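You operate a simulated robot arm through the tools that you are given. There is no shell and no other tool. Be economical: measure what you need, move in short steps, check, and stop when the job is done.

Carry out the task below with a simulated two-armed robot. There is one attempt and no reset: what you move stays moved.

JOB
Test the ink's pH, dose amine to between 8.5 and 9.5, and stir.
Fine: one stroke adds 0.4. Meter and paddle back. Set down upright: ink meter.

Only the result counts: the job must be done as asked and must still hold three seconds after the hand-in. Knocking over, shifting, dropping, spilling or breaking anything else fails it.

ROBOT AND FRAMES
Two 7-joint arms with fingered hands on one trunk that stands fixed in place. Base frame: the origin is at the foot of the trunk, x ahead of it, y to its left, z up; the work surface is at about z = 86. Readings come in cm, degrees, newtons and seconds.
The left shoulder is at [5.3, 17, 126.4], the right one opposite. With the tool pointing down near the work surface each hand reaches from about 24 to 74 cm from the base axis, measured 20 degrees to its own side. Payload 4 kg a hand.
The tool frame of a hand sits at the grasp point between the pads (the TCP): z along the fingers, y along the line on which they close. The tips reach 2.6 cm beyond it. Largest opening 13.2 cm; the body of the gripper starts 7.3 cm behind the TCP. The gripper is a hand of 4 fingers: y runs from the thumb to the fingers, the wrist lies at [0, 0, -22.4] in the tool frame, and closing takes about 1.5 s.
Orientation is told as [roll, pitch, yaw] about the base's x, y, z axes, in that order, counted from this pose: with the fingers straight down and closing along the base's y, the tool's x points along the base's -x, its y along +y and its z along -z.

CONTROLS
- The arms move only by the tool jog_arm. It takes "left_plan", "right_plan" or both (then of equal length, played together; a hand with none holds still); each is a list of rows, each a list of 6 numbers: the turn, a rotation vector about the base's x, y, z in units of 4 degrees (1.0 is 4 degrees), then the shift along the base's x, y, z in units of 20 mm (1.0 is 20 mm). In form: [[rx, ry, rz, tx, ty, tz], ...]. A call has 1 to 20 rows; each row shifts and turns the commanded pose from where the row before left it. "left_grip" and "right_grip" are, for a hand that has rows, the closure in counts, from 0 (fully open) to 255 (shut), set as the call begins (left out, the last holds). A call with a number of a shift or a turn outside -1 to 1 is refused whole. A row lasts 0.2 s, in which the tool goes at most 5 cm and 8.6 degrees; a call with a longer step from one row to the next is refused whole, and so is a gripper value outside its range. Where a pose cannot be reached the arm comes as near as it can. A force on the tool above 90 N (or 10 N above the force at the start of the call, whichever is more), or a blocked arm, ends the call early, and 0.2 s more pass. Each finger travels about 10.8 cm/s and halts on what it meets, pressing with about 22 N; the grip force reading is that of the motor and also rises with nothing between the fingers. The clock runs only during rows and for 0.2 s after the last one: add rows that do not move to give the fingers time. It gives the time, the measured TCP pose, the force on the tool (base axes), the opening and the grip force at its end, in the units of the frame above (readings bear some noise), with the torque about the TCP (base axes, N m) and any sound that the robot's microphone picked up.
- Cameras (640 x 400 px; columns grow to the right, rows downward): "scene" is now at [13.54, 0.65, 144.73]; the picture's right is [0.06, -1.00, 0.00], its down [-0.52, -0.03, -0.86] and it looks along [0.85, 0.05, -0.52] (base axes); focal length 263 px, centre (320, 200). "left" rides on the left gripper at [-7.3, 0.6, -9.4] in its tool frame; the picture's right is [-0.08, -1.00, 0.00], its down [0.78, -0.06, -0.62] and it looks along [0.61, -0.05, 0.79] (tool axes); focal length 230 px, centre (320, 200). "right" rides on the right gripper at [7.3, 0.6, -9.4] in its tool frame; the picture's right is [-0.08, 1.00, 0.00], its down [-0.78, -0.06, -0.62] and it looks along [-0.61, -0.05, 0.79] (tool axes); focal length 230 px, centre (320, 200).
- get_image(camera): a new picture of that camera. It takes no simulated time.
- lift_body(by): slides the trunk up (or, below 0, down) by that many cm; the arms and the scene camera ride with it, the base frame stays. It gives what a move gives, with no picture.
- set_fingers(finger1, finger2, finger3, thumb_bend, hand): sets how far each is bent, from 0 (flat) to 1 (curled in); at 0.3 the hand is open as for a grip, at 0.7 the pads meet at the TCP. One left out holds its place. A second passes; each finger stops where it meets its share of the squeeze, and holds until it gets a number again. A gripper value or a shape takes the hand back. It gives what a move gives, with no picture; readings hold the bend of each and the force on the fingers (four entries, about 0 where the hand has none), thumb and palm.
- preshape(shape, hand): the hand has 4 fingers and takes this shape, open, in about a second: jaw (thumb against the fingers, like two jaws); tri (thumb and two fingers); tip (a fingertip pinch); poke (one finger out to press); point (the index stretched); flat (the hand flat); cup (the hand cupped); fist (a fist). The gripper value then closes the fingers along that shape, each until it touches; the sizes above hold for jaw. It gives what a move gives, with no picture.
- aim_head(pan, tilt): turns the head with the scene camera to pan (to the left, within 80 degrees either way) and tilt (down, from -29 to 69), counted from straight ahead of the robot. It gives what a move gives.
- pixel_to_xyz(camera, pixels): for up to 12 pixels [column, row] of the newest picture of that camera ("zoom" is the newest enlarged one), the place [x, y, z] in the base frame of the surface seen there, good to about 0.2 cm. It takes no simulated time.
- inspect(camera, box): a new picture of the part [left, top, right, bottom] of that camera's present view, enlarged. It takes no simulated time.
- finish_job(): hands the job in; it is judged then, once.

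Keep the steps short. Do not move on a guess: measure, check each grasp and each placing, and mend mistakes. In all there are 80 turns and 48 pictures (those below and enlarged ones count). Leave the grippers open and the arms clear of the work at the hand-in unless told otherwise, and finish with a single line.

The tools are called after "Call:" by a JSON object that holds its "api" and its "payload". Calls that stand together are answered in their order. jog_arm: Moves the arms, as the interface text tells. Its arguments: {"type":"object","properties":{"left_plan":{"type":"array","items":{"type":"array","items":{"type":"number"}}},"left_grip":{"type":"number"},"right_plan":{"type":"array","items":{"type":"array","items":{"type":"number"}}},"right_grip":{"type":"number"}},"required":[]} The other tools are called the same way: lift_body (by) slides the trunk up or down; preshape (shape, hand) gives the hand a shape; set_fingers (finger1, finger2, finger3, thumb_bend, hand) moves the fingers one by one; aim_head (pan, tilt) turns the head that bears the scene camera; get_image (camera) takes a picture; pixel_to_xyz (camera, pixels) gives the place of the surface under pixels of a picture; inspect (camera, box) takes an enlarged picture of a part of a camera's view; finish_job () hands the job in.

At the start:

```text
t: 0.0
left_position: [45.91, 33.69, 130.08]
left_ee_rot: [0.0, 0.0, 0.0]
left_force: [0.8, 0.4, 0.2]
left_moment: [-0.02, -0.01, -0.01]
left_gripper_width: 13.19
left_grasp_force: 0.0
left_shape: jaw
left_bend: [0.3, 0.3, 0.3, 0.3]
left_finger forces: [0.1, 0.0, 0.0, 0.1, 0.0, 0.0]
right_position: [51.21, -13.83, 131.98]
right_ee_rot: [0.2, 0.0, 0.0]
right_force: [-0.3, -0.2, -0.5]
right_moment: [0.01, -0.01, -0.01]
right_gripper_width: 13.2
right_grasp_force: 0.0
right_shape: jaw
right_bend: [0.3, 0.3, 0.3, 0.3]
right_finger forces: [0.1, 0.0, 0.0, 0.0, 0.0, 0.1]
trunk travel left (down, up): [-27.5, 7.6]
head pan, tilt: [3.3, 31.2]
```

scene: 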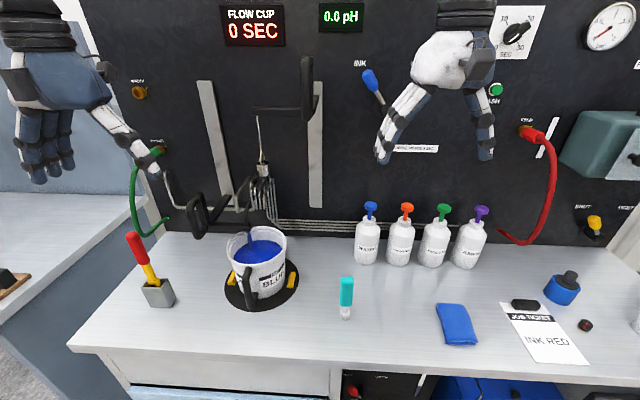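
right: 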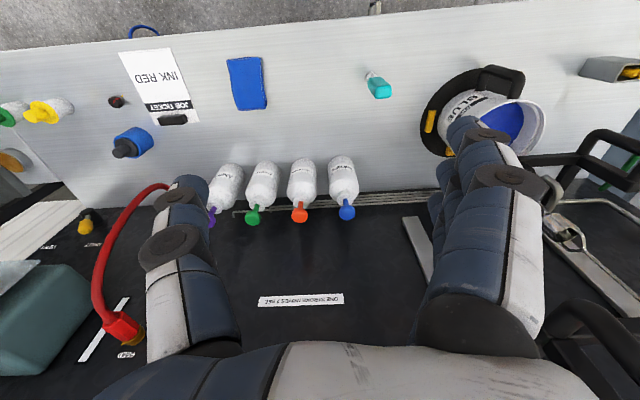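
left: 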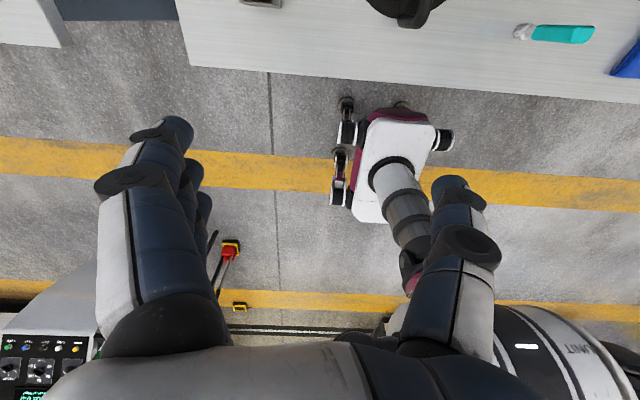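

I see the ink bucket near (260,265), four pump bottles near (365-470,240), a teal pen-like meter at (346,298), and a pH display. I will read the labels enlarged.

Call:
{"api": "inspect", "payload": {"camera": "scene", "box": [330, 180, 510, 292]}}

Call:
{"api": "inspect", "payload": {"camera": "scene", "box": [110, 120, 370, 330]}}

Call:
{"api": "inspect", "payload": {"camera": "scene", "box": [200, 0, 520, 200]}}

```text
3.56 times, centred on (420, 236) of scene
```

zoom: 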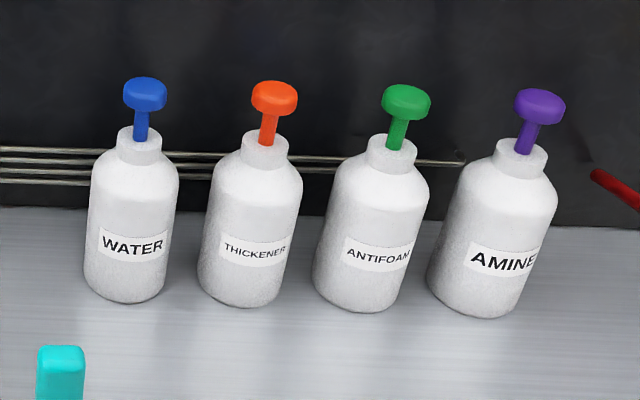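

```text
1.90 times, centred on (240, 225) of scene
```

zoom: 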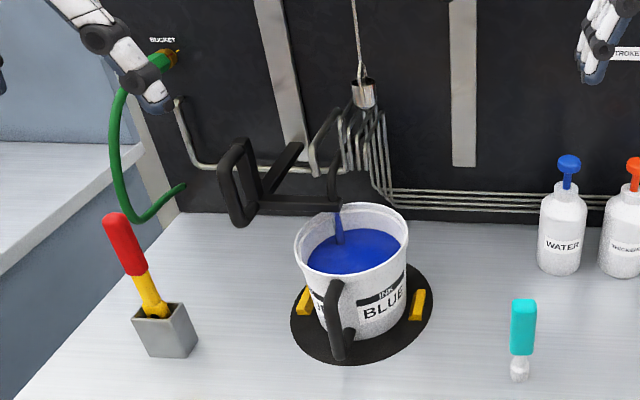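

```text
2.00 times, centred on (360, 100) of scene
```

zoom: 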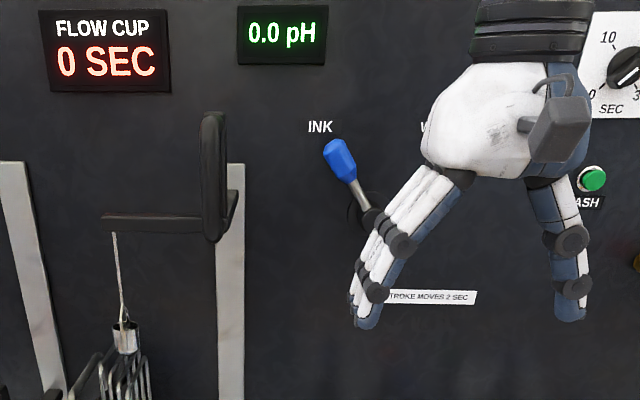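

Amine is the purple-topped bottle. Next I measure the meter, the paddle in its grey holder, the bucket and the pumps.

Call:
{"api": "pixel_to_xyz", "payload": {"camera": "scene", "pixels": [[346, 280], [346, 300], [346, 316], [482, 210], [481, 215], [478, 223], [468, 245], [262, 252], [286, 240], [235, 240], [247, 290], [342, 322]]}}

Call:
{"api": "pixel_to_xyz", "payload": {"camera": "scene", "pixels": [[132, 236], [143, 262], [152, 276], [158, 283], [147, 290], [175, 290], [160, 300], [200, 215], [240, 208], [249, 218], [232, 240], [305, 100]]}}

Call:
{"api": "inspect", "payload": {"camera": "right", "box": [340, 50, 640, 238]}}

Call:
{"api": "inspect", "payload": {"camera": "scene", "box": [310, 260, 390, 330]}}

```text
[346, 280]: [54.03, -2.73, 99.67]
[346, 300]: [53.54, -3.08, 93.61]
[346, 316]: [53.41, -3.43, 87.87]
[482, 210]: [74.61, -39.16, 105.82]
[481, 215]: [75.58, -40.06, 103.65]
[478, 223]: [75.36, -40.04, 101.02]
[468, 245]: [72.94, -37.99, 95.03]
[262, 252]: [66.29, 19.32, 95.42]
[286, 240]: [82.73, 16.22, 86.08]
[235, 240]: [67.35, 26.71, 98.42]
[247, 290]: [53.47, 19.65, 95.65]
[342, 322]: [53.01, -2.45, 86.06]
```

```text
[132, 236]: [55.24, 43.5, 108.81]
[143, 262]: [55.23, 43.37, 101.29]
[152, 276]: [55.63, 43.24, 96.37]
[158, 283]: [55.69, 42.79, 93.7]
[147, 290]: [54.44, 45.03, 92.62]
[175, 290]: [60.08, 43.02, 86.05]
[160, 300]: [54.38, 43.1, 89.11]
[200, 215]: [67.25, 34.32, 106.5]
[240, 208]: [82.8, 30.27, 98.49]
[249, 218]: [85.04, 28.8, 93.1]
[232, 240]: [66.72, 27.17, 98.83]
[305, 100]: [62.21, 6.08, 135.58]
```

```text
2.13 times, centred on (490, 144) of right
```

zoom: 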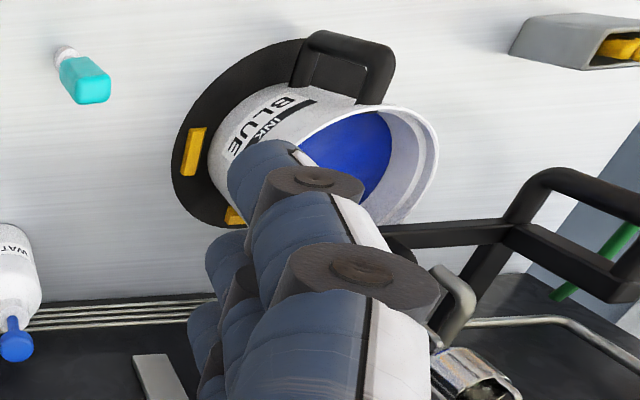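

```text
5.71 times, centred on (350, 295) of scene
```

zoom: 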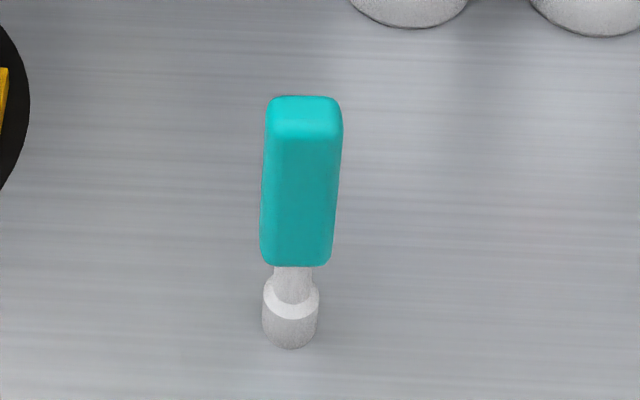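

The meter stands upright at about (54,-3), z 86 to 100. I need a better look at the black structure above the bucket and at the paddle holder, so I turn the head left and down.

Call:
{"api": "aim_head", "payload": {"pan": 22, "tilt": 38}}

Call:
{"api": "inspect", "payload": {"camera": "scene", "box": [160, 60, 480, 260]}}

```text
t: 0.8
left_position: [45.96, 33.72, 130.13]
left_ee_rot: [-0.1, 0.0, 0.1]
left_force: [-0.3, 0.5, 0.3]
left_moment: [0.0, 0.02, 0.0]
left_gripper_width: 13.18
left_grasp_force: 0.1
left_shape: jaw
left_bend: [0.3, 0.3, 0.3, 0.3]
left_finger forces: [0.0, 0.0, 0.0, 0.0, 0.1, 0.1]
right_position: [51.16, -13.66, 132.09]
right_ee_rot: [0.0, 0.0, 0.0]
right_force: [0.1, 1.2, 0.1]
right_moment: [-0.02, 0.01, -0.02]
right_gripper_width: 13.16
right_grasp_force: 0.1
right_shape: jaw
right_bend: [0.3, 0.3, 0.3, 0.3]
right_finger forces: [0.1, 0.2, 0.0, 0.0, 0.0, 0.1]
trunk travel left (down, up): [-27.5, 7.6]
head pan, tilt: [22.0, 38.0]
```

```text
2.00 times, centred on (320, 160) of scene
```

zoom: 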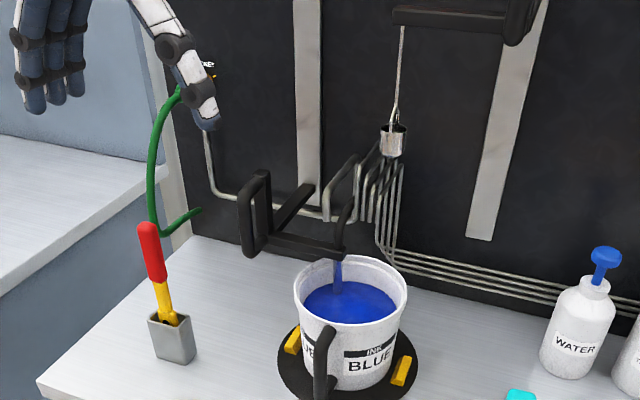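

An ink nozzle on a black carriage hangs over the back left of the bucket. I measure the rim, the ink surface, the nozzle, the black arm and the paddle.

Call:
{"api": "pixel_to_xyz", "payload": {"camera": "zoom", "pixels": [[298, 290], [404, 290], [375, 262], [345, 325], [360, 300], [338, 280], [270, 245], [335, 257], [348, 225], [260, 180], [300, 190], [391, 155]]}}

Call:
{"api": "pixel_to_xyz", "payload": {"camera": "zoom", "pixels": [[148, 226], [155, 275], [139, 240], [163, 250], [163, 295], [170, 317], [150, 318], [188, 318], [172, 330], [158, 350], [194, 355], [185, 310]]}}

Call:
{"api": "inspect", "payload": {"camera": "scene", "box": [210, 150, 290, 250]}}

```text
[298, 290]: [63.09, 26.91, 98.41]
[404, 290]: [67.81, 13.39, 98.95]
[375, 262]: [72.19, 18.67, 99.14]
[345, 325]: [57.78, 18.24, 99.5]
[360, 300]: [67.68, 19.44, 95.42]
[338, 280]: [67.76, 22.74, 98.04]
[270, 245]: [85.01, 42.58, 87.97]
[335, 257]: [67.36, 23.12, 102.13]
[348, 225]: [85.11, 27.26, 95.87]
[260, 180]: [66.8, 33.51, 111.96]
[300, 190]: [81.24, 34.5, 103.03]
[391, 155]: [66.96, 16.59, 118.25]
```

```text
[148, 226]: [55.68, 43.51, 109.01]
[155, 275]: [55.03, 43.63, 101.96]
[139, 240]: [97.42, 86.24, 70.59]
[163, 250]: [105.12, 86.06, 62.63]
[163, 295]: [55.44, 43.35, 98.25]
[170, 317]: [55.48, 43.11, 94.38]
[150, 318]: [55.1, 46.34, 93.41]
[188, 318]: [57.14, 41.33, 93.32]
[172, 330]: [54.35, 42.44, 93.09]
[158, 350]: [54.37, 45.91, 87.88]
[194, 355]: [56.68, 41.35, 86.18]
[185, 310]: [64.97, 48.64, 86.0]
```

```text
4.00 times, centred on (250, 200) of scene
```

zoom: 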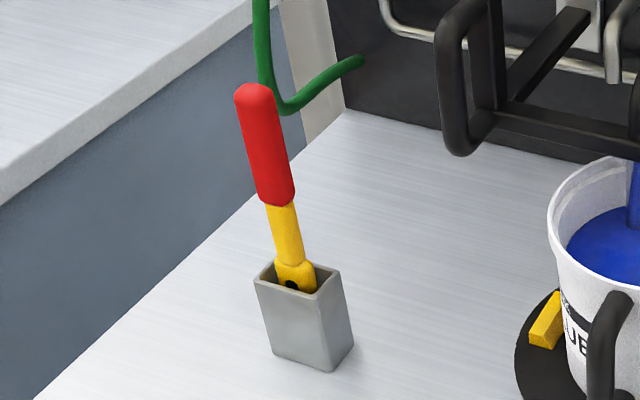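

Findings: bucket centre about (65,19.5), radius about 7, rim z 99, ink z 95.4. The meter body is centred near (54.6,-3.0), top z 100. First I bring the open right hand above the meter at z 112.

Call:
{"api": "jog_arm", "payload": {"right_plan": [[0, 0, 0, 0.156, 0.485, -0.91], [0, 0, 0, 0.156, 0.485, -0.91], [0, 0, 0, 0.156, 0.485, -0.91], [0, 0, 0, 0.156, 0.485, -0.91], [0, 0, 0, 0.156, 0.485, -0.91], [0, 0, 0, 0.156, 0.485, -0.91], [0, 0, 0, 0.156, 0.485, -0.91], [0, 0, 0, 0.156, 0.485, -0.91], [0, 0, 0, 0.156, 0.485, -0.91], [0, 0, 0, 0.156, 0.485, -0.91], [0, 0, 0, 0.156, 0.485, -0.91]], "right_grip": 0}}

Call:
{"api": "get_image", "payload": {"camera": "right"}}

```text
t: 3.2
left_position: [46.09, 33.69, 130.03]
left_ee_rot: [0.0, 0.0, -0.1]
left_force: [-0.2, -0.5, -1.3]
left_moment: [-0.03, 0.02, -0.03]
left_gripper_width: 13.2
left_grasp_force: 0.1
left_shape: jaw
left_bend: [0.3, 0.3, 0.3, 0.3]
left_finger forces: [0.0, 0.0, 0.0, 0.1, 0.0, 0.0]
right_position: [54.79, -3.16, 112.0]
right_ee_rot: [0.1, 0.0, 0.1]
right_force: [0.5, -0.2, 0.7]
right_moment: [-0.03, 0.04, -0.04]
right_gripper_width: 13.17
right_grasp_force: 0.1
right_shape: jaw
right_bend: [0.3, 0.3, 0.3, 0.3]
right_finger forces: [0.0, 0.0, 0.0, 0.1, 0.0, 0.0]
trunk travel left (down, up): [-27.5, 7.6]
head pan, tilt: [22.0, 38.0]
```

```text
37 pictures are left
```

right: 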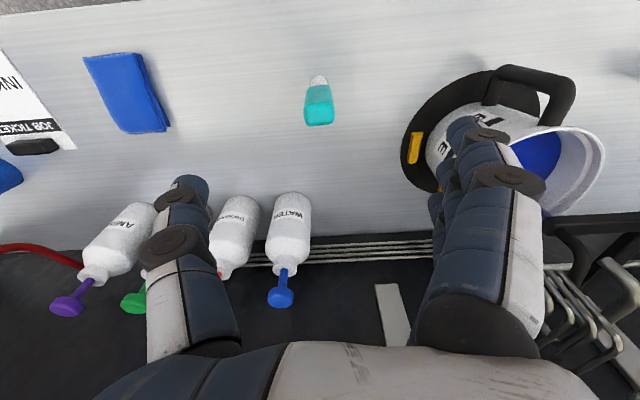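

I see the meter at (319,105) between the fingers. I measure its top.

Call:
{"api": "pixel_to_xyz", "payload": {"camera": "right", "pixels": [[318, 90], [309, 123], [331, 121], [307, 106], [332, 104], [319, 122], [319, 108]]}}

Call:
{"api": "inspect", "payload": {"camera": "right", "box": [280, 60, 360, 140]}}

```text
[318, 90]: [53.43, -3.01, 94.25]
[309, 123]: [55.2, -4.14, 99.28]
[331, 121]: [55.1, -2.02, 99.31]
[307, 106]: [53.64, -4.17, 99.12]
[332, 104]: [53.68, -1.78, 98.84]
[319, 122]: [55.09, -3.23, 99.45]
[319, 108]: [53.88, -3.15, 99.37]
```

```text
5.00 times, centred on (320, 100) of right
```

zoom: 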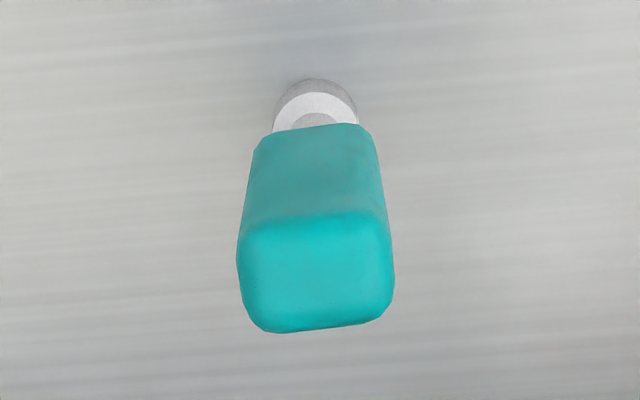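

The meter top is centred at (54.5,-3.1), z 99.4, with body 2.6 wide. I lower the right hand to z about 96.8.

Call:
{"api": "jog_arm", "payload": {"right_plan": [[0, 0, 0, -0.02, 0.003, -0.76], [0, 0, 0, -0.02, 0.003, -0.76], [0, 0, 0, -0.02, 0.003, -0.76], [0, 0, 0, -0.02, 0.003, -0.76], [0, 0, 0, -0.01, 0.003, -0.76], [0, 0, 0, -0.01, 0.003, -0.76], [0, 0, 0, -0.01, 0.003, -0.76], [0, 0, 0, -0.01, 0.003, -0.76], [0, 0, 0, -0.01, 0.003, -0.76], [0, 0, 0, -0.01, 0.003, -0.76]]}}

Call:
{"api": "get_image", "payload": {"camera": "right"}}

```text
t: 5.4
left_position: [46.07, 33.57, 130.06]
left_ee_rot: [-0.1, -0.1, 0.1]
left_force: [0.0, -0.2, -0.8]
left_moment: [0.0, 0.06, 0.03]
left_gripper_width: 13.15
left_grasp_force: 0.1
left_shape: jaw
left_bend: [0.3, 0.3, 0.3, 0.3]
left_finger forces: [0.0, 0.0, 0.1, 0.0, 0.1, 0.0]
right_position: [54.45, -3.12, 96.76]
right_ee_rot: [0.2, 0.0, 0.0]
right_force: [0.4, -0.9, -0.8]
right_moment: [0.03, 0.01, 0.01]
right_gripper_width: 13.18
right_grasp_force: 0.1
right_shape: jaw
right_bend: [0.3, 0.3, 0.3, 0.3]
right_finger forces: [0.0, 0.1, 0.1, 0.0, 0.0, 0.0]
trunk travel left (down, up): [-27.5, 7.6]
head pan, tilt: [22.0, 38.0]
```

```text
35 pictures are left
```

right: 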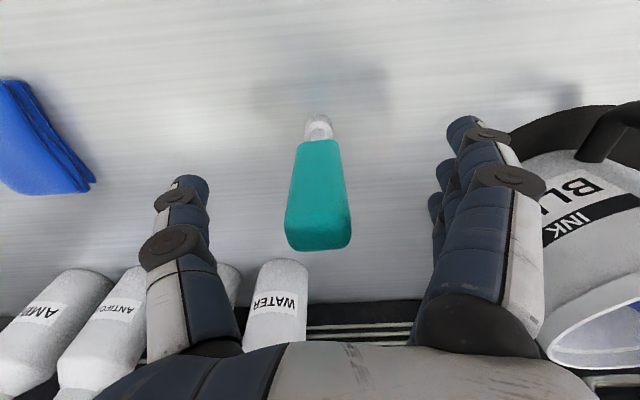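

The meter is centred between thumb and fingers. Closing now.

Call:
{"api": "jog_arm", "payload": {"right_plan": [[0, 0, 0, 0, 0, 0], [0, 0, 0, 0, 0, 0], [0, 0, 0, 0, 0, 0], [0, 0, 0, 0, 0, 0], [0, 0, 0, 0, 0, 0], [0, 0, 0, 0, 0, 0], [0, 0, 0, 0, 0, 0], [0, 0, 0, 0, 0, 0]], "right_grip": 255}}

Call:
{"api": "get_image", "payload": {"camera": "right"}}

```text
t: 7.2
left_position: [45.98, 33.69, 129.98]
left_ee_rot: [-0.1, 0.1, 0.1]
left_force: [-0.4, 1.0, -0.1]
left_moment: [0.01, -0.01, -0.03]
left_gripper_width: 13.2
left_grasp_force: 0.0
left_shape: jaw
left_bend: [0.3, 0.3, 0.3, 0.3]
left_finger forces: [0.1, 0.0, 0.1, 0.1, 0.1, 0.0]
right_position: [54.46, -3.08, 96.78]
right_ee_rot: [0.0, 0.0, 0.0]
right_force: [-0.8, 0.8, 0.0]
right_moment: [-0.03, 0.0, 0.01]
right_gripper_width: 0.76
right_grasp_force: 22.5
right_shape: jaw
right_bend: [0.67, 0.7, 0.67, 0.72]
right_finger forces: [0.0, 13.9, 0.0, 0.1, 13.8, 0.0]
trunk travel left (down, up): [-27.5, 7.6]
head pan, tilt: [22.0, 38.0]
```

```text
34 pictures are left
```

right: 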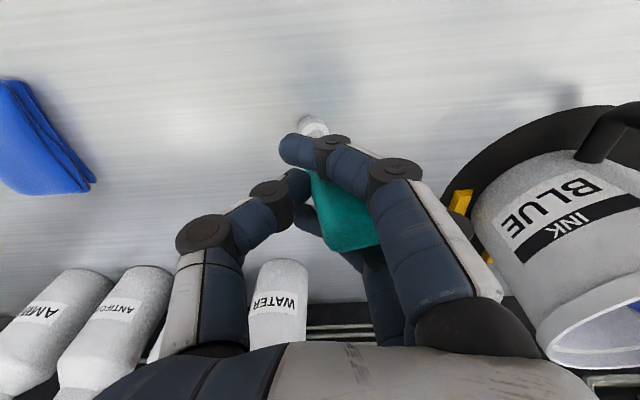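

The opening reads 0.76, less than the 2.6 cm body, so I look closely before moving.

Call:
{"api": "inspect", "payload": {"camera": "right", "box": [240, 90, 440, 290]}}

Call:
{"api": "inspect", "payload": {"camera": "scene", "box": [380, 150, 580, 350]}}

```text
2.00 times, centred on (340, 190) of right
```

zoom: 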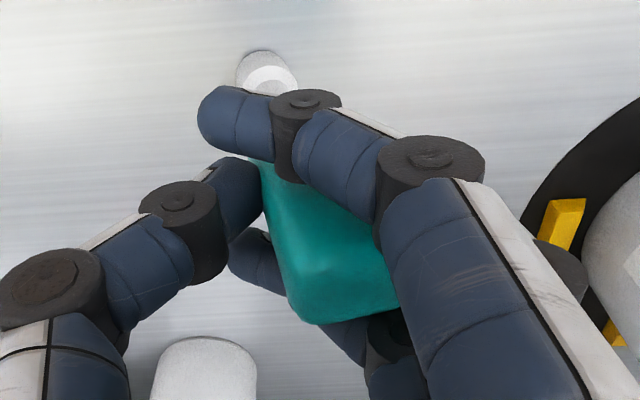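

```text
2.00 times, centred on (480, 250) of scene
```

zoom: 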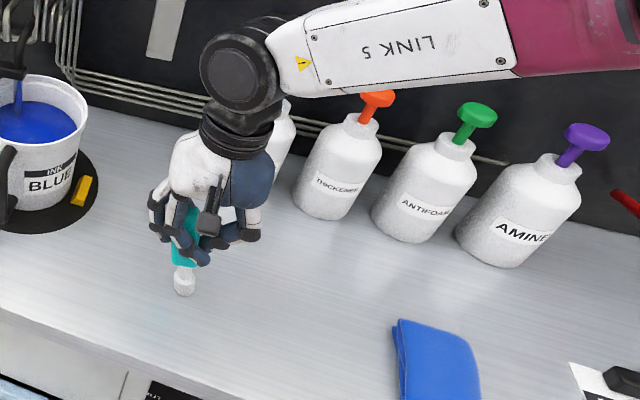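

The middle finger and thumb hold it with 14 N while the other fingers pass on either side; the meter leans a bit towards +y. I test the hold with a small lift of 1.5 cm.

Call:
{"api": "jog_arm", "payload": {"right_plan": [[0, 0, 0, 0, 0, 0.25], [0, 0, 0, 0, 0, 0.25], [0, 0, 0, 0, 0, 0.25]]}}

Call:
{"api": "inspect", "payload": {"camera": "scene", "box": [420, 220, 520, 320]}}

Call:
{"api": "inspect", "payload": {"camera": "right", "box": [240, 90, 440, 290]}}

```text
t: 8.0
left_position: [45.94, 33.68, 130.08]
left_ee_rot: [0.0, 0.0, 0.0]
left_force: [-0.5, 0.0, 0.3]
left_moment: [-0.02, 0.01, 0.03]
left_gripper_width: 13.18
left_grasp_force: 0.0
left_shape: jaw
left_bend: [0.3, 0.3, 0.3, 0.3]
left_finger forces: [0.1, 0.0, 0.0, 0.0, 0.0, 0.0]
right_position: [54.41, -3.14, 98.29]
right_ee_rot: [0.1, 0.1, 0.1]
right_force: [0.2, 0.5, -0.2]
right_moment: [0.01, 0.01, -0.01]
right_gripper_width: 0.76
right_grasp_force: 22.7
right_shape: jaw
right_bend: [0.67, 0.7, 0.67, 0.72]
right_finger forces: [0.0, 13.9, 0.0, 0.1, 13.7, 0.1]
trunk travel left (down, up): [-27.5, 7.6]
head pan, tilt: [22.0, 38.0]
```

```text
4.00 times, centred on (470, 270) of scene
```

zoom: 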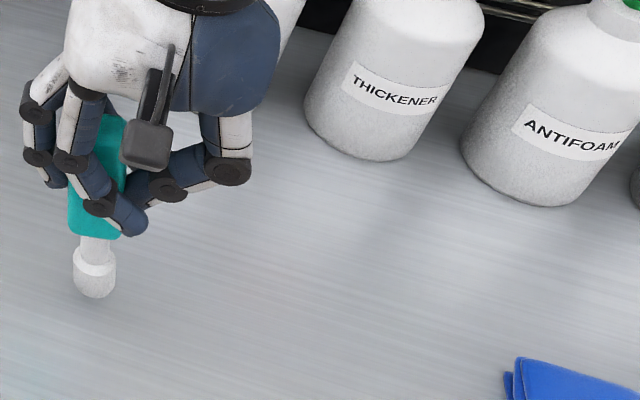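

```text
2.00 times, centred on (340, 190) of right
```

zoom: 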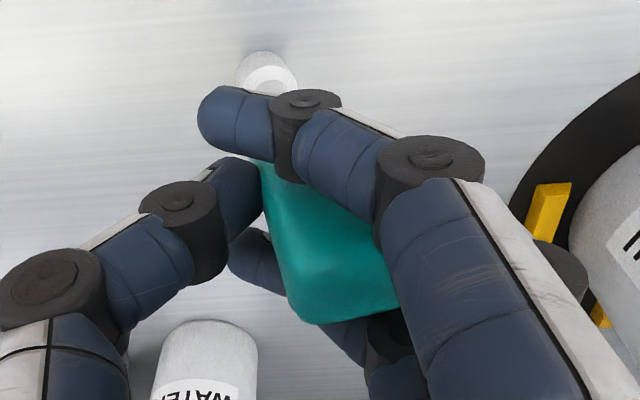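

The meter rises with the hand. I measure its lean in the hand from its base and its top.

Call:
{"api": "pixel_to_xyz", "payload": {"camera": "zoom", "pixels": [[265, 70], [242, 75], [292, 78], [310, 312], [390, 300], [300, 270], [345, 260], [345, 308], [270, 180]]}}

Call:
{"api": "pixel_to_xyz", "payload": {"camera": "scene", "pixels": [[439, 264], [449, 266], [444, 291], [444, 283], [447, 252], [444, 275], [441, 270], [447, 275]]}}

```text
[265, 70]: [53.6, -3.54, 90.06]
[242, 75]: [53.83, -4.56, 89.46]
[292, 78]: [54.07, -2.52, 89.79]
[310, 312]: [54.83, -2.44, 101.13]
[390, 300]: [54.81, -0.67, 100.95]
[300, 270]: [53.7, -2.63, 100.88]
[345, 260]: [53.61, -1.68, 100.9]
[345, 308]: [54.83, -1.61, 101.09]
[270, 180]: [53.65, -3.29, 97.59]
```

```text
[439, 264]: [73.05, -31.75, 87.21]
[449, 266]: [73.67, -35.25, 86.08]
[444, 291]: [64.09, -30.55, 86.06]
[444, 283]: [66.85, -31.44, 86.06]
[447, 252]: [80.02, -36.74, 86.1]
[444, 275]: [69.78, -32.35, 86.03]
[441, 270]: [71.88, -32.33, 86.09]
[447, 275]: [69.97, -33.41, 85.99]
```

The meter leans 10° in the hand, its bottom 10.8 cm below the TCP. Before the dip I need the overhead handle and the flow cup measured, so I aim the head there.

Call:
{"api": "aim_head", "payload": {"pan": 12, "tilt": 18}}

Call:
{"api": "get_image", "payload": {"camera": "scene"}}

```text
t: 8.8
left_position: [46.13, 33.74, 130.13]
left_ee_rot: [0.1, 0.0, 0.0]
left_force: [0.0, -0.3, 0.1]
left_moment: [0.0, -0.02, 0.0]
left_gripper_width: 13.19
left_grasp_force: 0.0
left_shape: jaw
left_bend: [0.3, 0.3, 0.3, 0.3]
left_finger forces: [0.0, 0.0, 0.1, 0.0, 0.0, 0.1]
right_position: [54.51, -3.13, 98.28]
right_ee_rot: [0.1, 0.0, 0.1]
right_force: [0.7, -0.1, -0.4]
right_moment: [0.01, -0.02, 0.01]
right_gripper_width: 0.75
right_grasp_force: 21.7
right_shape: jaw
right_bend: [0.67, 0.7, 0.67, 0.72]
right_finger forces: [0.1, 13.8, 0.1, 0.0, 13.9, 0.1]
trunk travel left (down, up): [-27.5, 7.6]
head pan, tilt: [12.0, 18.0]
```

```text
29 pictures are left
```

scene: 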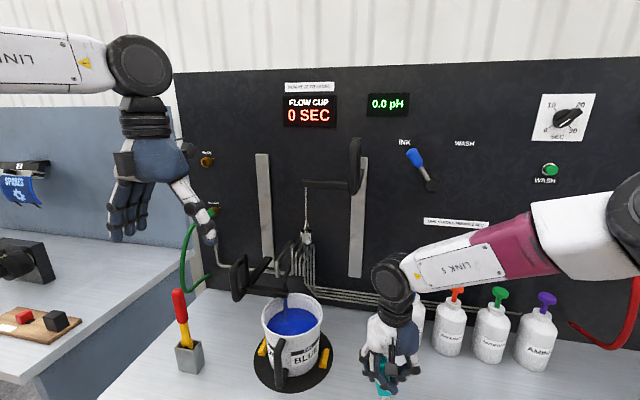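

Call:
{"api": "pixel_to_xyz", "payload": {"camera": "scene", "pixels": [[354, 145], [354, 190], [320, 185], [307, 184], [306, 238], [306, 245], [306, 210], [353, 170], [360, 185], [239, 258], [236, 298], [265, 265]]}}

Call:
{"api": "inspect", "payload": {"camera": "scene", "box": [225, 130, 385, 290]}}

```text
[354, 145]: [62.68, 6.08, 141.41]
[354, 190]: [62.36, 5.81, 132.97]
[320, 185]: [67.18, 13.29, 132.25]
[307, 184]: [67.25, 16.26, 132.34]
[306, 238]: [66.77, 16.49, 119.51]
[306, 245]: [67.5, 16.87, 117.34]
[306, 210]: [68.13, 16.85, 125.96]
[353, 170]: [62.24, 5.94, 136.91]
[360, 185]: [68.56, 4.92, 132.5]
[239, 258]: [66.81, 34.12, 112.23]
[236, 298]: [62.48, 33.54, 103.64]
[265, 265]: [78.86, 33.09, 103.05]
```

```text
2.50 times, centred on (305, 210) of scene
```

zoom: 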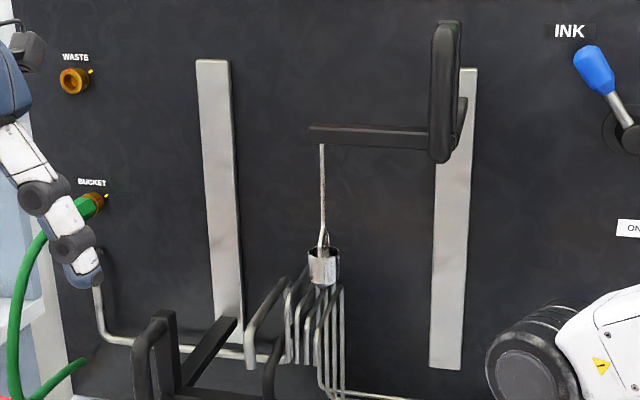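

The flow cup hangs at (67,16.7), z 115.5 to 119.5, and its handle at x 62 and above, y 6, z 132 to 142. I keep the hand in front of both: lift, lean back 12°, and move across at x 50 to y 17.8.

Call:
{"api": "jog_arm", "payload": {"right_plan": [[0, 0, 0, 0, 0, 0.95], [0, -1, 0, -0.3, 0, 0.95], [0, -1, 0, -0.3, 0, 0.95], [0, -1, 0, -0.3, 0, 0.95], [0, 0, 0, -0.3, 0, 0.95], [0, 0, 0, -0.3, 0, 0.95], [0, 0, 0, -0.3, 0, 0.95], [0, 0, 0, -0.3, 0, 0.95], [0, 0, 0, -0.1, 0.95, 0], [0, 0, 0, 0, 0.95, 0], [0, 0, 0, 0, 0.95, 0], [0, 0, 0, 0, 0.95, 0], [0, 0, 0, 0, 0.95, 0], [0, 0, 0, 0, 0.95, 0], [0, 0, 0, 0, 0.95, 0], [0, 0, 0, 0, 0.95, 0], [0, 0, 0, 0, 0.95, 0], [0, 0, 0, 0, 0.95, 0], [0, 0, 0, 0, 0.95, 0]]}}

Call:
{"api": "get_image", "payload": {"camera": "scene"}}

```text
t: 13.1
left_position: [46.04, 33.68, 130.04]
left_ee_rot: [0.0, 0.1, -0.1]
left_force: [-0.6, 0.2, 0.6]
left_moment: [-0.01, 0.02, -0.01]
left_gripper_width: 13.18
left_grasp_force: 0.1
left_shape: jaw
left_bend: [0.3, 0.3, 0.3, 0.3]
left_finger forces: [0.0, 0.0, 0.1, 0.0, 0.0, 0.0]
right_position: [52.08, 16.16, 115.73]
right_ee_rot: [2.5, -12.7, -3.2]
right_force: [-0.2, -0.1, -0.7]
right_moment: [0.02, -0.02, -0.01]
right_gripper_width: 0.79
right_grasp_force: 21.7
right_shape: jaw
right_bend: [0.67, 0.7, 0.67, 0.72]
right_finger forces: [0.0, 13.8, 0.0, 0.0, 13.8, 0.1]
trunk travel left (down, up): [-27.5, 7.6]
head pan, tilt: [12.0, 18.0]
stopped in row 19 (right hand): the arm was blocked; the commanded pose is now the measured one
```

```text
27 pictures are left
```

scene: 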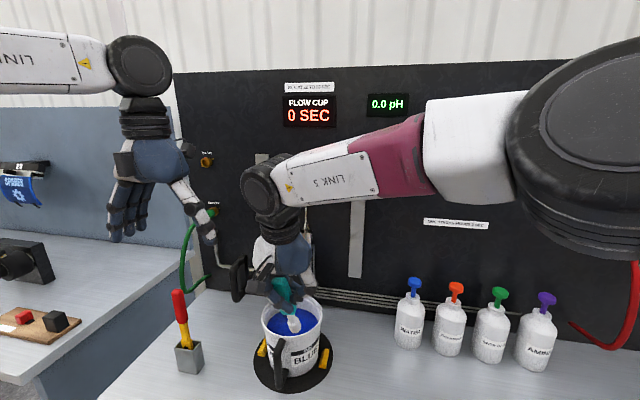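

The arm stopped at (52,16.2,115.7), probably folded too close to the body. Moving forward should free it, so I go forward slowly to x 60 while lowering to about 112.7, with the meter bottom still above the rim.

Call:
{"api": "jog_arm", "payload": {"right_plan": [[0, 0, 0, 0.5, 0, -0.2], [0, 0, 0, 0.5, 0, -0.2], [0, 0, 0, 0.5, 0.1, -0.2], [0, 0, 0, 0.5, 0.1, -0.2], [0, 0, 0, 0.5, 0.1, -0.2], [0, 0, 0, 0.5, 0.1, -0.2], [0, 0, 0, 0.5, 0.1, -0.2], [0, 0, 0, 0.46, 0.1, -0.1]]}}

Call:
{"api": "get_image", "payload": {"camera": "scene"}}

Call:
{"api": "get_image", "payload": {"camera": "right"}}

```text
t: 15.1
left_position: [46.01, 33.63, 130.18]
left_ee_rot: [0.0, -0.1, 0.0]
left_force: [0.0, 0.7, 0.4]
left_moment: [0.03, 0.02, 0.01]
left_gripper_width: 13.18
left_grasp_force: 0.0
left_shape: jaw
left_bend: [0.3, 0.3, 0.3, 0.3]
left_finger forces: [0.1, 0.0, 0.0, 0.1, 0.0, 0.1]
right_position: [64.54, 11.35, 114.64]
right_ee_rot: [4.3, -13.2, -10.0]
right_force: [-0.4, 0.8, -0.8]
right_moment: [0.03, -0.02, 0.0]
right_gripper_width: 0.75
right_grasp_force: 22.2
right_shape: jaw
right_bend: [0.67, 0.7, 0.67, 0.72]
right_finger forces: [0.0, 13.8, 0.0, 0.0, 13.8, 0.0]
trunk travel left (down, up): [-27.5, 7.6]
head pan, tilt: [12.0, 18.0]
stopped in row 8 (right hand): the arm was blocked; the commanded pose is now the measured one
```

```text
26 pictures are left
```

scene: 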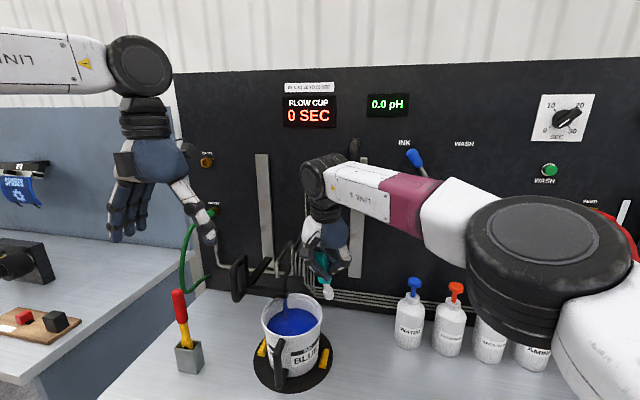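

```text
25 pictures are left
```

right: 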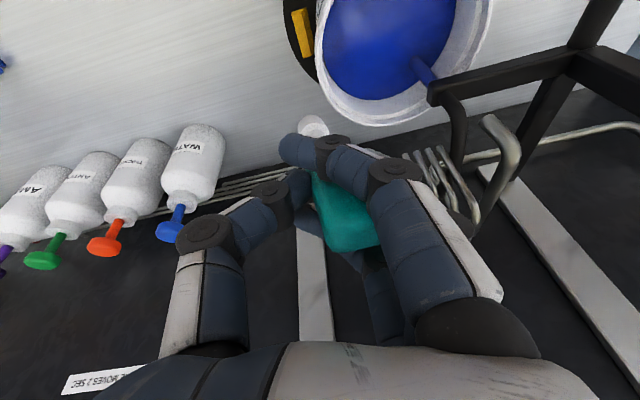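

The right arm hit its joint limits and drifted to (64.5,11.4). It is near the flow cup, so I back straight out to x 53 and lean the wrist towards -y (roll +) so it needs less reach to the left.

Call:
{"api": "jog_arm", "payload": {"right_plan": [[0, 0, 0, -0.6, 0, 0], [0, 0, 0, -0.8, 0, 0], [0, 0, 0, -0.9, 0, 0], [0, 0, 0, -0.9, -0.2, 0], [0, 0, 0, -0.9, -0.3, 0], [0, 0, 0, -0.9, -0.3, 0], [1, 0, 0.5, -0.5, 0, 0], [1, 0, 0.5, 0, 0, 0], [1, 0, 0.5, 0, 0, 0], [1, 0, 0.5, 0, 0, 0], [1, 0, 0.5, 0, 0, 0]]}}

Call:
{"api": "get_image", "payload": {"camera": "scene"}}

```text
t: 17.4
left_position: [46.06, 33.68, 130.06]
left_ee_rot: [0.0, 0.0, 0.1]
left_force: [-0.5, -0.1, -0.1]
left_moment: [-0.03, 0.0, -0.01]
left_gripper_width: 13.15
left_grasp_force: 0.2
left_shape: jaw
left_bend: [0.3, 0.3, 0.3, 0.3]
left_finger forces: [0.1, 0.0, 0.1, 0.1, 0.0, 0.1]
right_position: [53.22, 10.13, 114.55]
right_ee_rot: [24.6, -10.7, -3.7]
right_force: [-0.6, -0.5, -0.9]
right_moment: [0.0, 0.0, 0.03]
right_gripper_width: 0.75
right_grasp_force: 22.0
right_shape: jaw
right_bend: [0.67, 0.7, 0.67, 0.72]
right_finger forces: [0.0, 13.7, 0.1, 0.0, 13.8, 0.0]
trunk travel left (down, up): [-27.5, 7.6]
head pan, tilt: [12.0, 18.0]
```

```text
24 pictures are left
```

scene: 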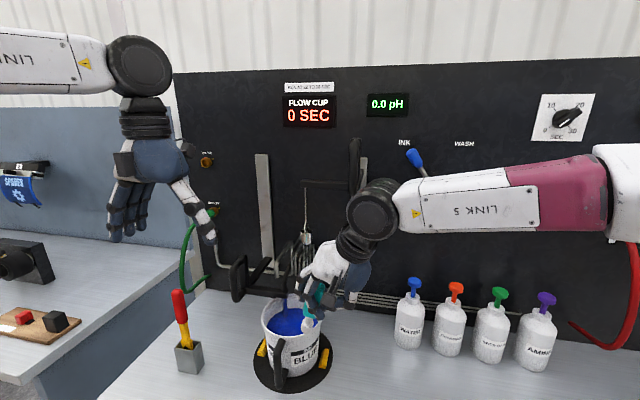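

The arm is free now at (53.2,10.1,114.6) with the flow cup undisturbed. I lean back 12° more to keep the wrist in front of the overhead handle, then move in to (61.5,15.5,111) above the bucket.

Call:
{"api": "jog_arm", "payload": {"right_plan": [[0, -1, 0, 0, 0.3, 0], [0, -1, 0, 0, 0.3, 0], [0, -1, 0, 0, 0.3, 0], [0, 0, 0, 0.6, 0.3, -0.25], [0, 0, 0, 0.6, 0.3, -0.25], [0, 0, 0, 0.6, 0.3, -0.25], [0, 0, 0, 0.6, 0.3, -0.25], [0, 0, 0, 0.6, 0.3, -0.25], [0, 0, 0, 0.6, 0.3, -0.25], [0, 0, 0, 0.55, 0, -0.25], [0, 0, 0, 0, 0, 0]]}}

Call:
{"api": "inspect", "payload": {"camera": "scene", "box": [220, 130, 460, 400]}}

Call:
{"api": "get_image", "payload": {"camera": "right"}}

```text
t: 19.9
left_position: [45.97, 33.75, 130.12]
left_ee_rot: [0.0, -0.1, 0.0]
left_force: [-0.4, 0.7, -0.1]
left_moment: [0.02, 0.01, 0.02]
left_gripper_width: 13.18
left_grasp_force: 0.0
left_shape: jaw
left_bend: [0.3, 0.3, 0.3, 0.3]
left_finger forces: [0.0, 0.0, 0.0, 0.1, 0.1, 0.0]
right_position: [61.46, 15.56, 111.04]
right_ee_rot: [25.4, -22.8, -3.9]
right_force: [-0.7, 0.0, -1.0]
right_moment: [-0.05, 0.03, 0.0]
right_gripper_width: 0.77
right_grasp_force: 21.7
right_shape: jaw
right_bend: [0.67, 0.7, 0.67, 0.72]
right_finger forces: [0.1, 13.6, 0.1, 0.0, 13.7, 0.0]
trunk travel left (down, up): [-27.5, 7.6]
head pan, tilt: [12.0, 18.0]
```

```text
1.48 times, centred on (340, 265) of scene
```

zoom: 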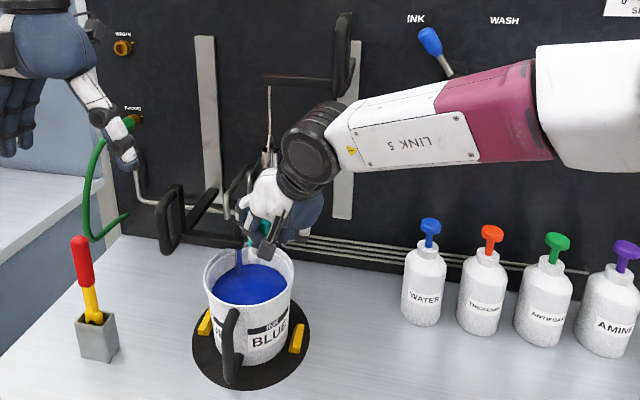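

```text
22 pictures are left
```

right: 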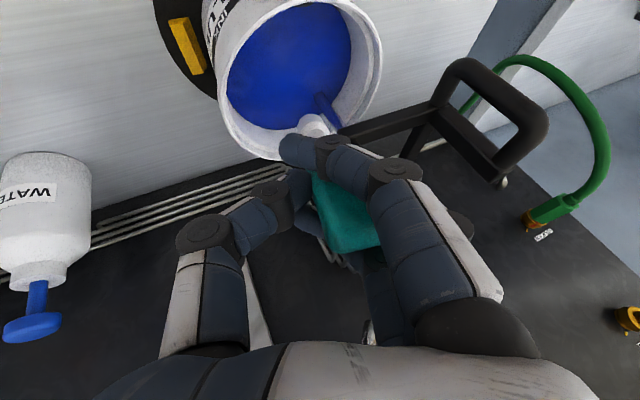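

The meter bottom is above the ink at about (65.5,19.1,101.6), clear of the nozzle. I lower 7 cm, then straighten 10° and dip to about TCP z 102.8.

Call:
{"api": "jog_arm", "payload": {"right_plan": [[0, 0, 0, 0, 0, -0.5], [0, 0, 0, 0, 0, -0.5], [0, 0, 0, 0, 0, -0.5], [0, 0, 0, 0, 0, -0.5], [0, 0, 0, 0, 0, -0.5], [0, 0, 0, 0, 0, -0.5], [0, 0, 0, 0, 0, -0.5], [0, 1, 0, 0, 0, -0.2], [0, 1, 0, 0, 0, -0.2], [0, 0.5, 0, 0, 0, -0.2], [0, 0, 0, 0, 0, 0], [0, 0, 0, 0, 0, 0], [0, 0, 0, 0, 0, 0], [0, 0, 0, 0, 0, 0], [0, 0, 0, 0, 0, 0]]}}

Call:
{"api": "get_image", "payload": {"camera": "scene"}}

```text
t: 23.1
left_position: [45.95, 33.7, 130.08]
left_ee_rot: [-0.1, -0.1, 0.0]
left_force: [-0.1, -0.8, 0.1]
left_moment: [0.0, 0.02, 0.0]
left_gripper_width: 13.17
left_grasp_force: 0.0
left_shape: jaw
left_bend: [0.3, 0.3, 0.3, 0.3]
left_finger forces: [0.0, 0.0, 0.1, 0.1, 0.0, 0.0]
right_position: [61.34, 15.64, 102.84]
right_ee_rot: [24.6, -12.9, -3.8]
right_force: [-0.2, 1.0, -0.7]
right_moment: [-0.02, 0.01, -0.01]
right_gripper_width: 0.74
right_grasp_force: 22.6
right_shape: jaw
right_bend: [0.67, 0.7, 0.67, 0.72]
right_finger forces: [0.0, 13.6, 0.1, 0.0, 13.6, 0.0]
trunk travel left (down, up): [-27.5, 7.6]
head pan, tilt: [12.0, 18.0]
```

```text
21 pictures are left
```

scene: 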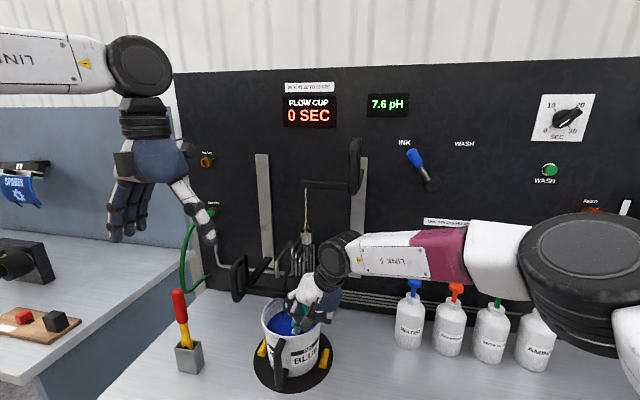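

The display reads about 7.6 pH. I confirm it enlarged.

Call:
{"api": "inspect", "payload": {"camera": "scene", "box": [360, 85, 420, 125]}}

```text
10.00 times, centred on (390, 105) of scene
```

zoom: 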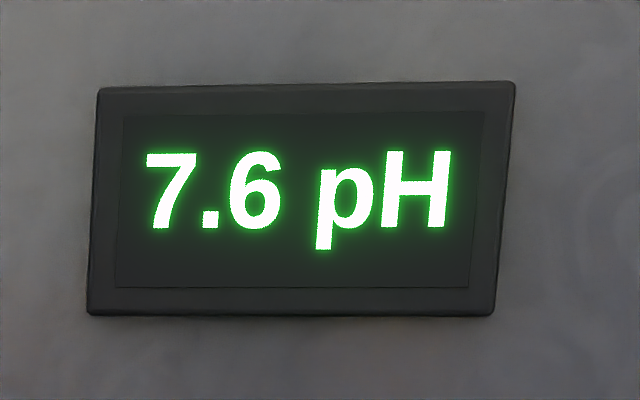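

It is confirmed: 7.6 pH, so 4 amine strokes give 9.2 (3 give 8.8). I take the meter out by the same path: lean back, up, and out to about (53,10,114.5).

Call:
{"api": "jog_arm", "payload": {"right_plan": [[0, -0.5, 0, 0, 0, 0.2], [0, -1, 0, 0, 0, 0.2], [0, -1, 0, 0, 0, 0.2], [0, 0, 0, 0, 0, 0.5], [0, 0, 0, 0, 0, 0.5], [0, 0, 0, 0, 0, 0.5], [0, 0, 0, 0, 0, 0.5], [0, 0, 0, 0, 0, 0.5], [0, 0, 0, 0, 0, 0.5], [0, 0, 0, 0, 0, 0.5], [0, 0, 0, 0, 0, 0.3], [0, 0, 0, -0.55, 0, 0.2], [0, 0, 0, -0.6, -0.3, 0.2], [0, 0, 0, -0.6, -0.3, 0.2], [0, 0, 0, -0.6, -0.3, 0.2], [0, 0, 0, -0.6, -0.3, 0.2], [0, 0, 0, -0.6, -0.5, 0.2], [0, 0, 0, -0.6, -0.5, 0.2], [0, 0, 0, 0, -0.5, 0], [0, 0, 0, 0, 0, 0]]}}

```text
t: 27.2
left_position: [45.93, 33.76, 130.03]
left_ee_rot: [0.0, 0.1, 0.0]
left_force: [-0.2, -0.6, -0.4]
left_moment: [-0.03, 0.01, 0.02]
left_gripper_width: 13.19
left_grasp_force: 0.0
left_shape: jaw
left_bend: [0.3, 0.3, 0.3, 0.3]
left_finger forces: [0.0, 0.0, 0.1, 0.1, 0.0, 0.0]
right_position: [53.16, 10.34, 114.48]
right_ee_rot: [25.3, -23.0, -3.9]
right_force: [0.0, -0.6, -0.9]
right_moment: [0.01, -0.02, -0.01]
right_gripper_width: 0.76
right_grasp_force: 21.9
right_shape: jaw
right_bend: [0.67, 0.7, 0.67, 0.72]
right_finger forces: [0.0, 13.6, 0.1, 0.1, 13.6, 0.0]
trunk travel left (down, up): [-27.5, 7.6]
head pan, tilt: [12.0, 18.0]
```

The hand is clear. I go back above the meter's place, turning it upright, and stop at about z 101.

Call:
{"api": "jog_arm", "payload": {"right_plan": [[0, 0, 0.975, 0, -0.7, 0], [0, 1, 0, 0, -0.9, 0], [0, 1, 0, 0, -0.9, 0], [0, 1, 0, 0, -0.9, 0], [0, 1, 0, 0, -0.9, 0], [0, 1, 0, 0, -0.9, 0], [0, 0.75, 0, 0, -0.9, 0], [-1, 0, 0, 0.17, -0.29, 0], [-1, 0, 0, 0.17, -0.29, 0], [-1, 0, 0, 0.17, -0.29, 0], [-0.85, 0, 0, 0.16, -0.29, 0], [0, 0, 0, 0, 0, -0.9], [0, 0, 0, 0, 0, -0.9], [0, 0, 0, 0, 0, -0.9], [0, 0, 0, 0, 0, -0.9], [0, 0, 0, 0, 0, -0.9], [0, 0, 0, 0, 0, -0.9], [0, 0, 0, 0, 0, -0.9], [0, 0, 0, 0, 0, -0.4], [0, 0, 0, 0, 0, 0]]}}

Call:
{"api": "aim_head", "payload": {"pan": -3, "tilt": 40}}

Call:
{"api": "inspect", "payload": {"camera": "scene", "box": [250, 140, 390, 260]}}

Call:
{"api": "inspect", "payload": {"camera": "right", "box": [240, 90, 440, 290]}}

```text
t: 31.4
left_position: [45.99, 33.76, 130.11]
left_ee_rot: [0.0, 0.0, 0.0]
left_force: [-0.9, -0.3, -0.3]
left_moment: [0.0, -0.01, 0.01]
left_gripper_width: 13.17
left_grasp_force: 0.1
left_shape: jaw
left_bend: [0.3, 0.3, 0.3, 0.3]
left_finger forces: [0.0, 0.0, 0.0, 0.0, 0.1, 0.1]
right_position: [54.5, -4.29, 101.08]
right_ee_rot: [9.9, 0.2, 0.0]
right_force: [0.2, -0.4, -0.2]
right_moment: [-0.01, 0.0, 0.02]
right_gripper_width: 0.75
right_grasp_force: 22.3
right_shape: jaw
right_bend: [0.67, 0.7, 0.67, 0.72]
right_finger forces: [0.0, 13.6, 0.0, 0.0, 13.6, 0.0]
trunk travel left (down, up): [-27.5, 7.6]
head pan, tilt: [12.0, 18.0]
```

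```text
t: 32.3
left_position: [46.09, 33.7, 130.09]
left_ee_rot: [0.0, 0.0, 0.1]
left_force: [0.2, 0.2, -0.8]
left_moment: [0.01, 0.03, 0.0]
left_gripper_width: 13.21
left_grasp_force: 0.0
left_shape: jaw
left_bend: [0.3, 0.3, 0.3, 0.3]
left_finger forces: [0.0, 0.0, 0.0, 0.1, 0.0, 0.1]
right_position: [54.57, -4.3, 101.14]
right_ee_rot: [9.9, 0.1, -0.2]
right_force: [-0.3, 0.0, -0.2]
right_moment: [-0.01, -0.02, -0.01]
right_gripper_width: 0.78
right_grasp_force: 22.3
right_shape: jaw
right_bend: [0.67, 0.7, 0.67, 0.72]
right_finger forces: [0.0, 13.6, 0.1, 0.0, 13.6, 0.0]
trunk travel left (down, up): [-27.5, 7.6]
head pan, tilt: [-3.0, 40.0]
```

```text
3.33 times, centred on (320, 200) of scene
```

zoom: 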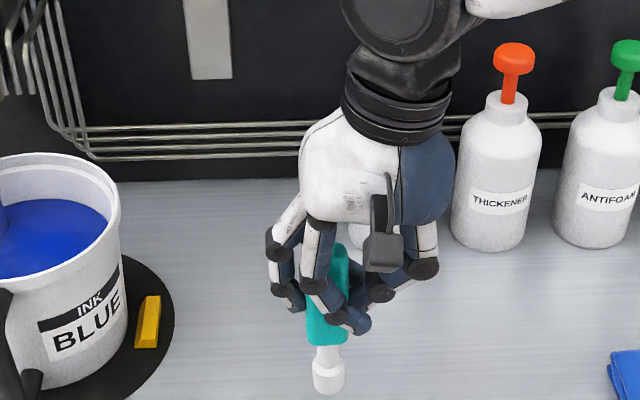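

```text
2.00 times, centred on (340, 190) of right
```

zoom: 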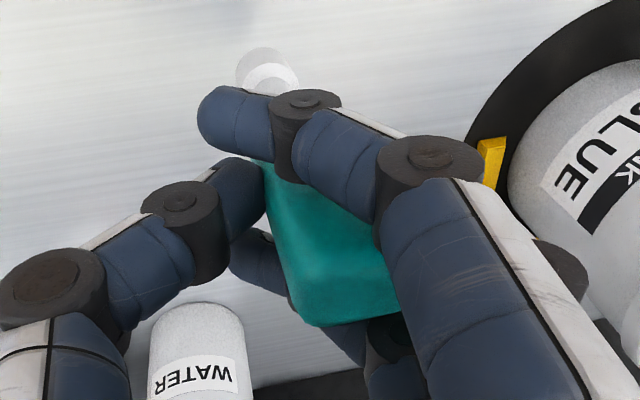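

It looks upright: rod and base at column 328 of the zoom, teal right edge vertical. I check with measured points.

Call:
{"api": "pixel_to_xyz", "payload": {"camera": "zoom", "pixels": [[265, 70], [242, 75], [292, 78], [310, 312], [390, 300], [300, 270], [345, 260], [345, 308]]}}

Call:
{"api": "pixel_to_xyz", "payload": {"camera": "scene", "pixels": [[322.4, 252], [322.4, 254.5], [328, 241], [328, 218], [322.2, 246], [317, 241]]}}

```text
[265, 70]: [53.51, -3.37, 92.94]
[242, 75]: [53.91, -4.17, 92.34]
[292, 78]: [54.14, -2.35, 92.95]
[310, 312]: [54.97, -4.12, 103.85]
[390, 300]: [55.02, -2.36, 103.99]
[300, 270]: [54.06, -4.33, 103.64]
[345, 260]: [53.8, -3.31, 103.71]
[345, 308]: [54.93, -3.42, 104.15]
```

```text
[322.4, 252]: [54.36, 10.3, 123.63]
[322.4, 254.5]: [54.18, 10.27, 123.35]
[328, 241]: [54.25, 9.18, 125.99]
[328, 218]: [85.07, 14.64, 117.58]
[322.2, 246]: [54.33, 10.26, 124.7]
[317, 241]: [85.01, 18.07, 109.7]
```

The meter is upright with its axis at y -3.3, about 4.4 cm above the table. I lower it 4.3 cm.

Call:
{"api": "jog_arm", "payload": {"right_plan": [[0, 0, 0, 0, 0.01, -0.4], [0, 0, 0, 0, 0.01, -0.4], [0, 0, 0, 0, 0.01, -0.4], [0, 0, 0, 0, 0.01, -0.4], [0, 0, 0, 0, 0.01, -0.3], [0, 0, 0, 0, 0.01, -0.15], [0, 0, 0, 0, 0.01, -0.1], [0, 0, 0, 0, 0, 0]]}}

```text
t: 34.1
left_position: [46.02, 33.67, 130.15]
left_ee_rot: [0.0, 0.0, 0.0]
left_force: [-0.4, 0.1, 0.2]
left_moment: [-0.01, 0.0, -0.01]
left_gripper_width: 13.18
left_grasp_force: 0.0
left_shape: jaw
left_bend: [0.3, 0.3, 0.3, 0.3]
left_finger forces: [0.1, 0.1, 0.0, 0.0, 0.0, 0.1]
right_position: [54.59, -4.24, 96.79]
right_ee_rot: [9.8, 0.1, -0.1]
right_force: [0.9, 0.4, -0.6]
right_moment: [-0.03, -0.01, 0.0]
right_gripper_width: 0.73
right_grasp_force: 21.8
right_shape: jaw
right_bend: [0.67, 0.7, 0.67, 0.72]
right_finger forces: [0.1, 13.6, 0.1, 0.0, 13.6, 0.0]
trunk travel left (down, up): [-27.5, 7.6]
head pan, tilt: [-3.0, 40.0]
```

No contact force yet at z 96.79. I take 1 mm steps down.

Call:
{"api": "jog_arm", "payload": {"right_plan": [[0, 0, 0, 0, 0, -0.05], [0, 0, 0, 0, 0, -0.05], [0, 0, 0, 0, 0, 0]]}}

Call:
{"api": "inspect", "payload": {"camera": "scene", "box": [290, 190, 370, 270]}}

```text
t: 34.9
left_position: [45.97, 33.7, 129.93]
left_ee_rot: [-0.1, 0.0, 0.1]
left_force: [0.2, 0.7, -0.1]
left_moment: [0.02, -0.01, 0.02]
left_gripper_width: 13.18
left_grasp_force: 0.1
left_shape: jaw
left_bend: [0.3, 0.3, 0.3, 0.3]
left_finger forces: [0.0, 0.1, 0.1, 0.0, 0.1, 0.0]
right_position: [54.63, -4.2, 96.66]
right_ee_rot: [9.8, 0.0, -0.1]
right_force: [-0.4, 0.1, 0.0]
right_moment: [0.0, -0.02, -0.01]
right_gripper_width: 0.76
right_grasp_force: 22.5
right_shape: jaw
right_bend: [0.67, 0.7, 0.67, 0.72]
right_finger forces: [0.0, 13.6, 0.0, 0.0, 13.6, 0.0]
trunk travel left (down, up): [-27.5, 7.6]
head pan, tilt: [-3.0, 40.0]
```

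```text
5.00 times, centred on (330, 230) of scene
```

zoom: 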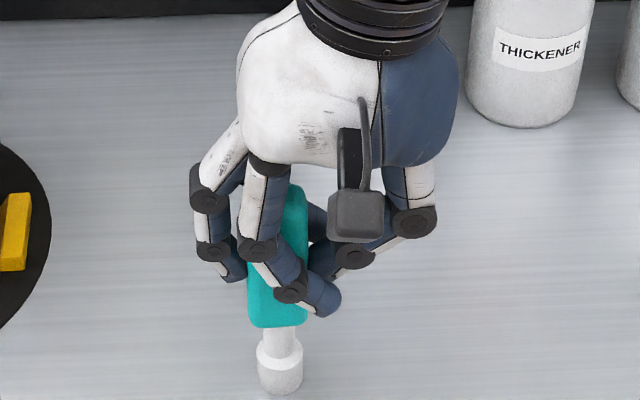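

I measure the base of the meter and the table at it.

Call:
{"api": "pixel_to_xyz", "payload": {"camera": "zoom", "pixels": [[280, 388], [280, 393], [280, 398], [280, 375], [280, 360], [255, 318], [305, 318], [303, 195]]}}

```text
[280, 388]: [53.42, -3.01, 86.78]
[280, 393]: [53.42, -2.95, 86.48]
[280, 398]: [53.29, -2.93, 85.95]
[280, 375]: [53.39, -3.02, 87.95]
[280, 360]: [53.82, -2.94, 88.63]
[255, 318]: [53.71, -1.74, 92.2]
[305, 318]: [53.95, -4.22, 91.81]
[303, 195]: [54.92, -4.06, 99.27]
```

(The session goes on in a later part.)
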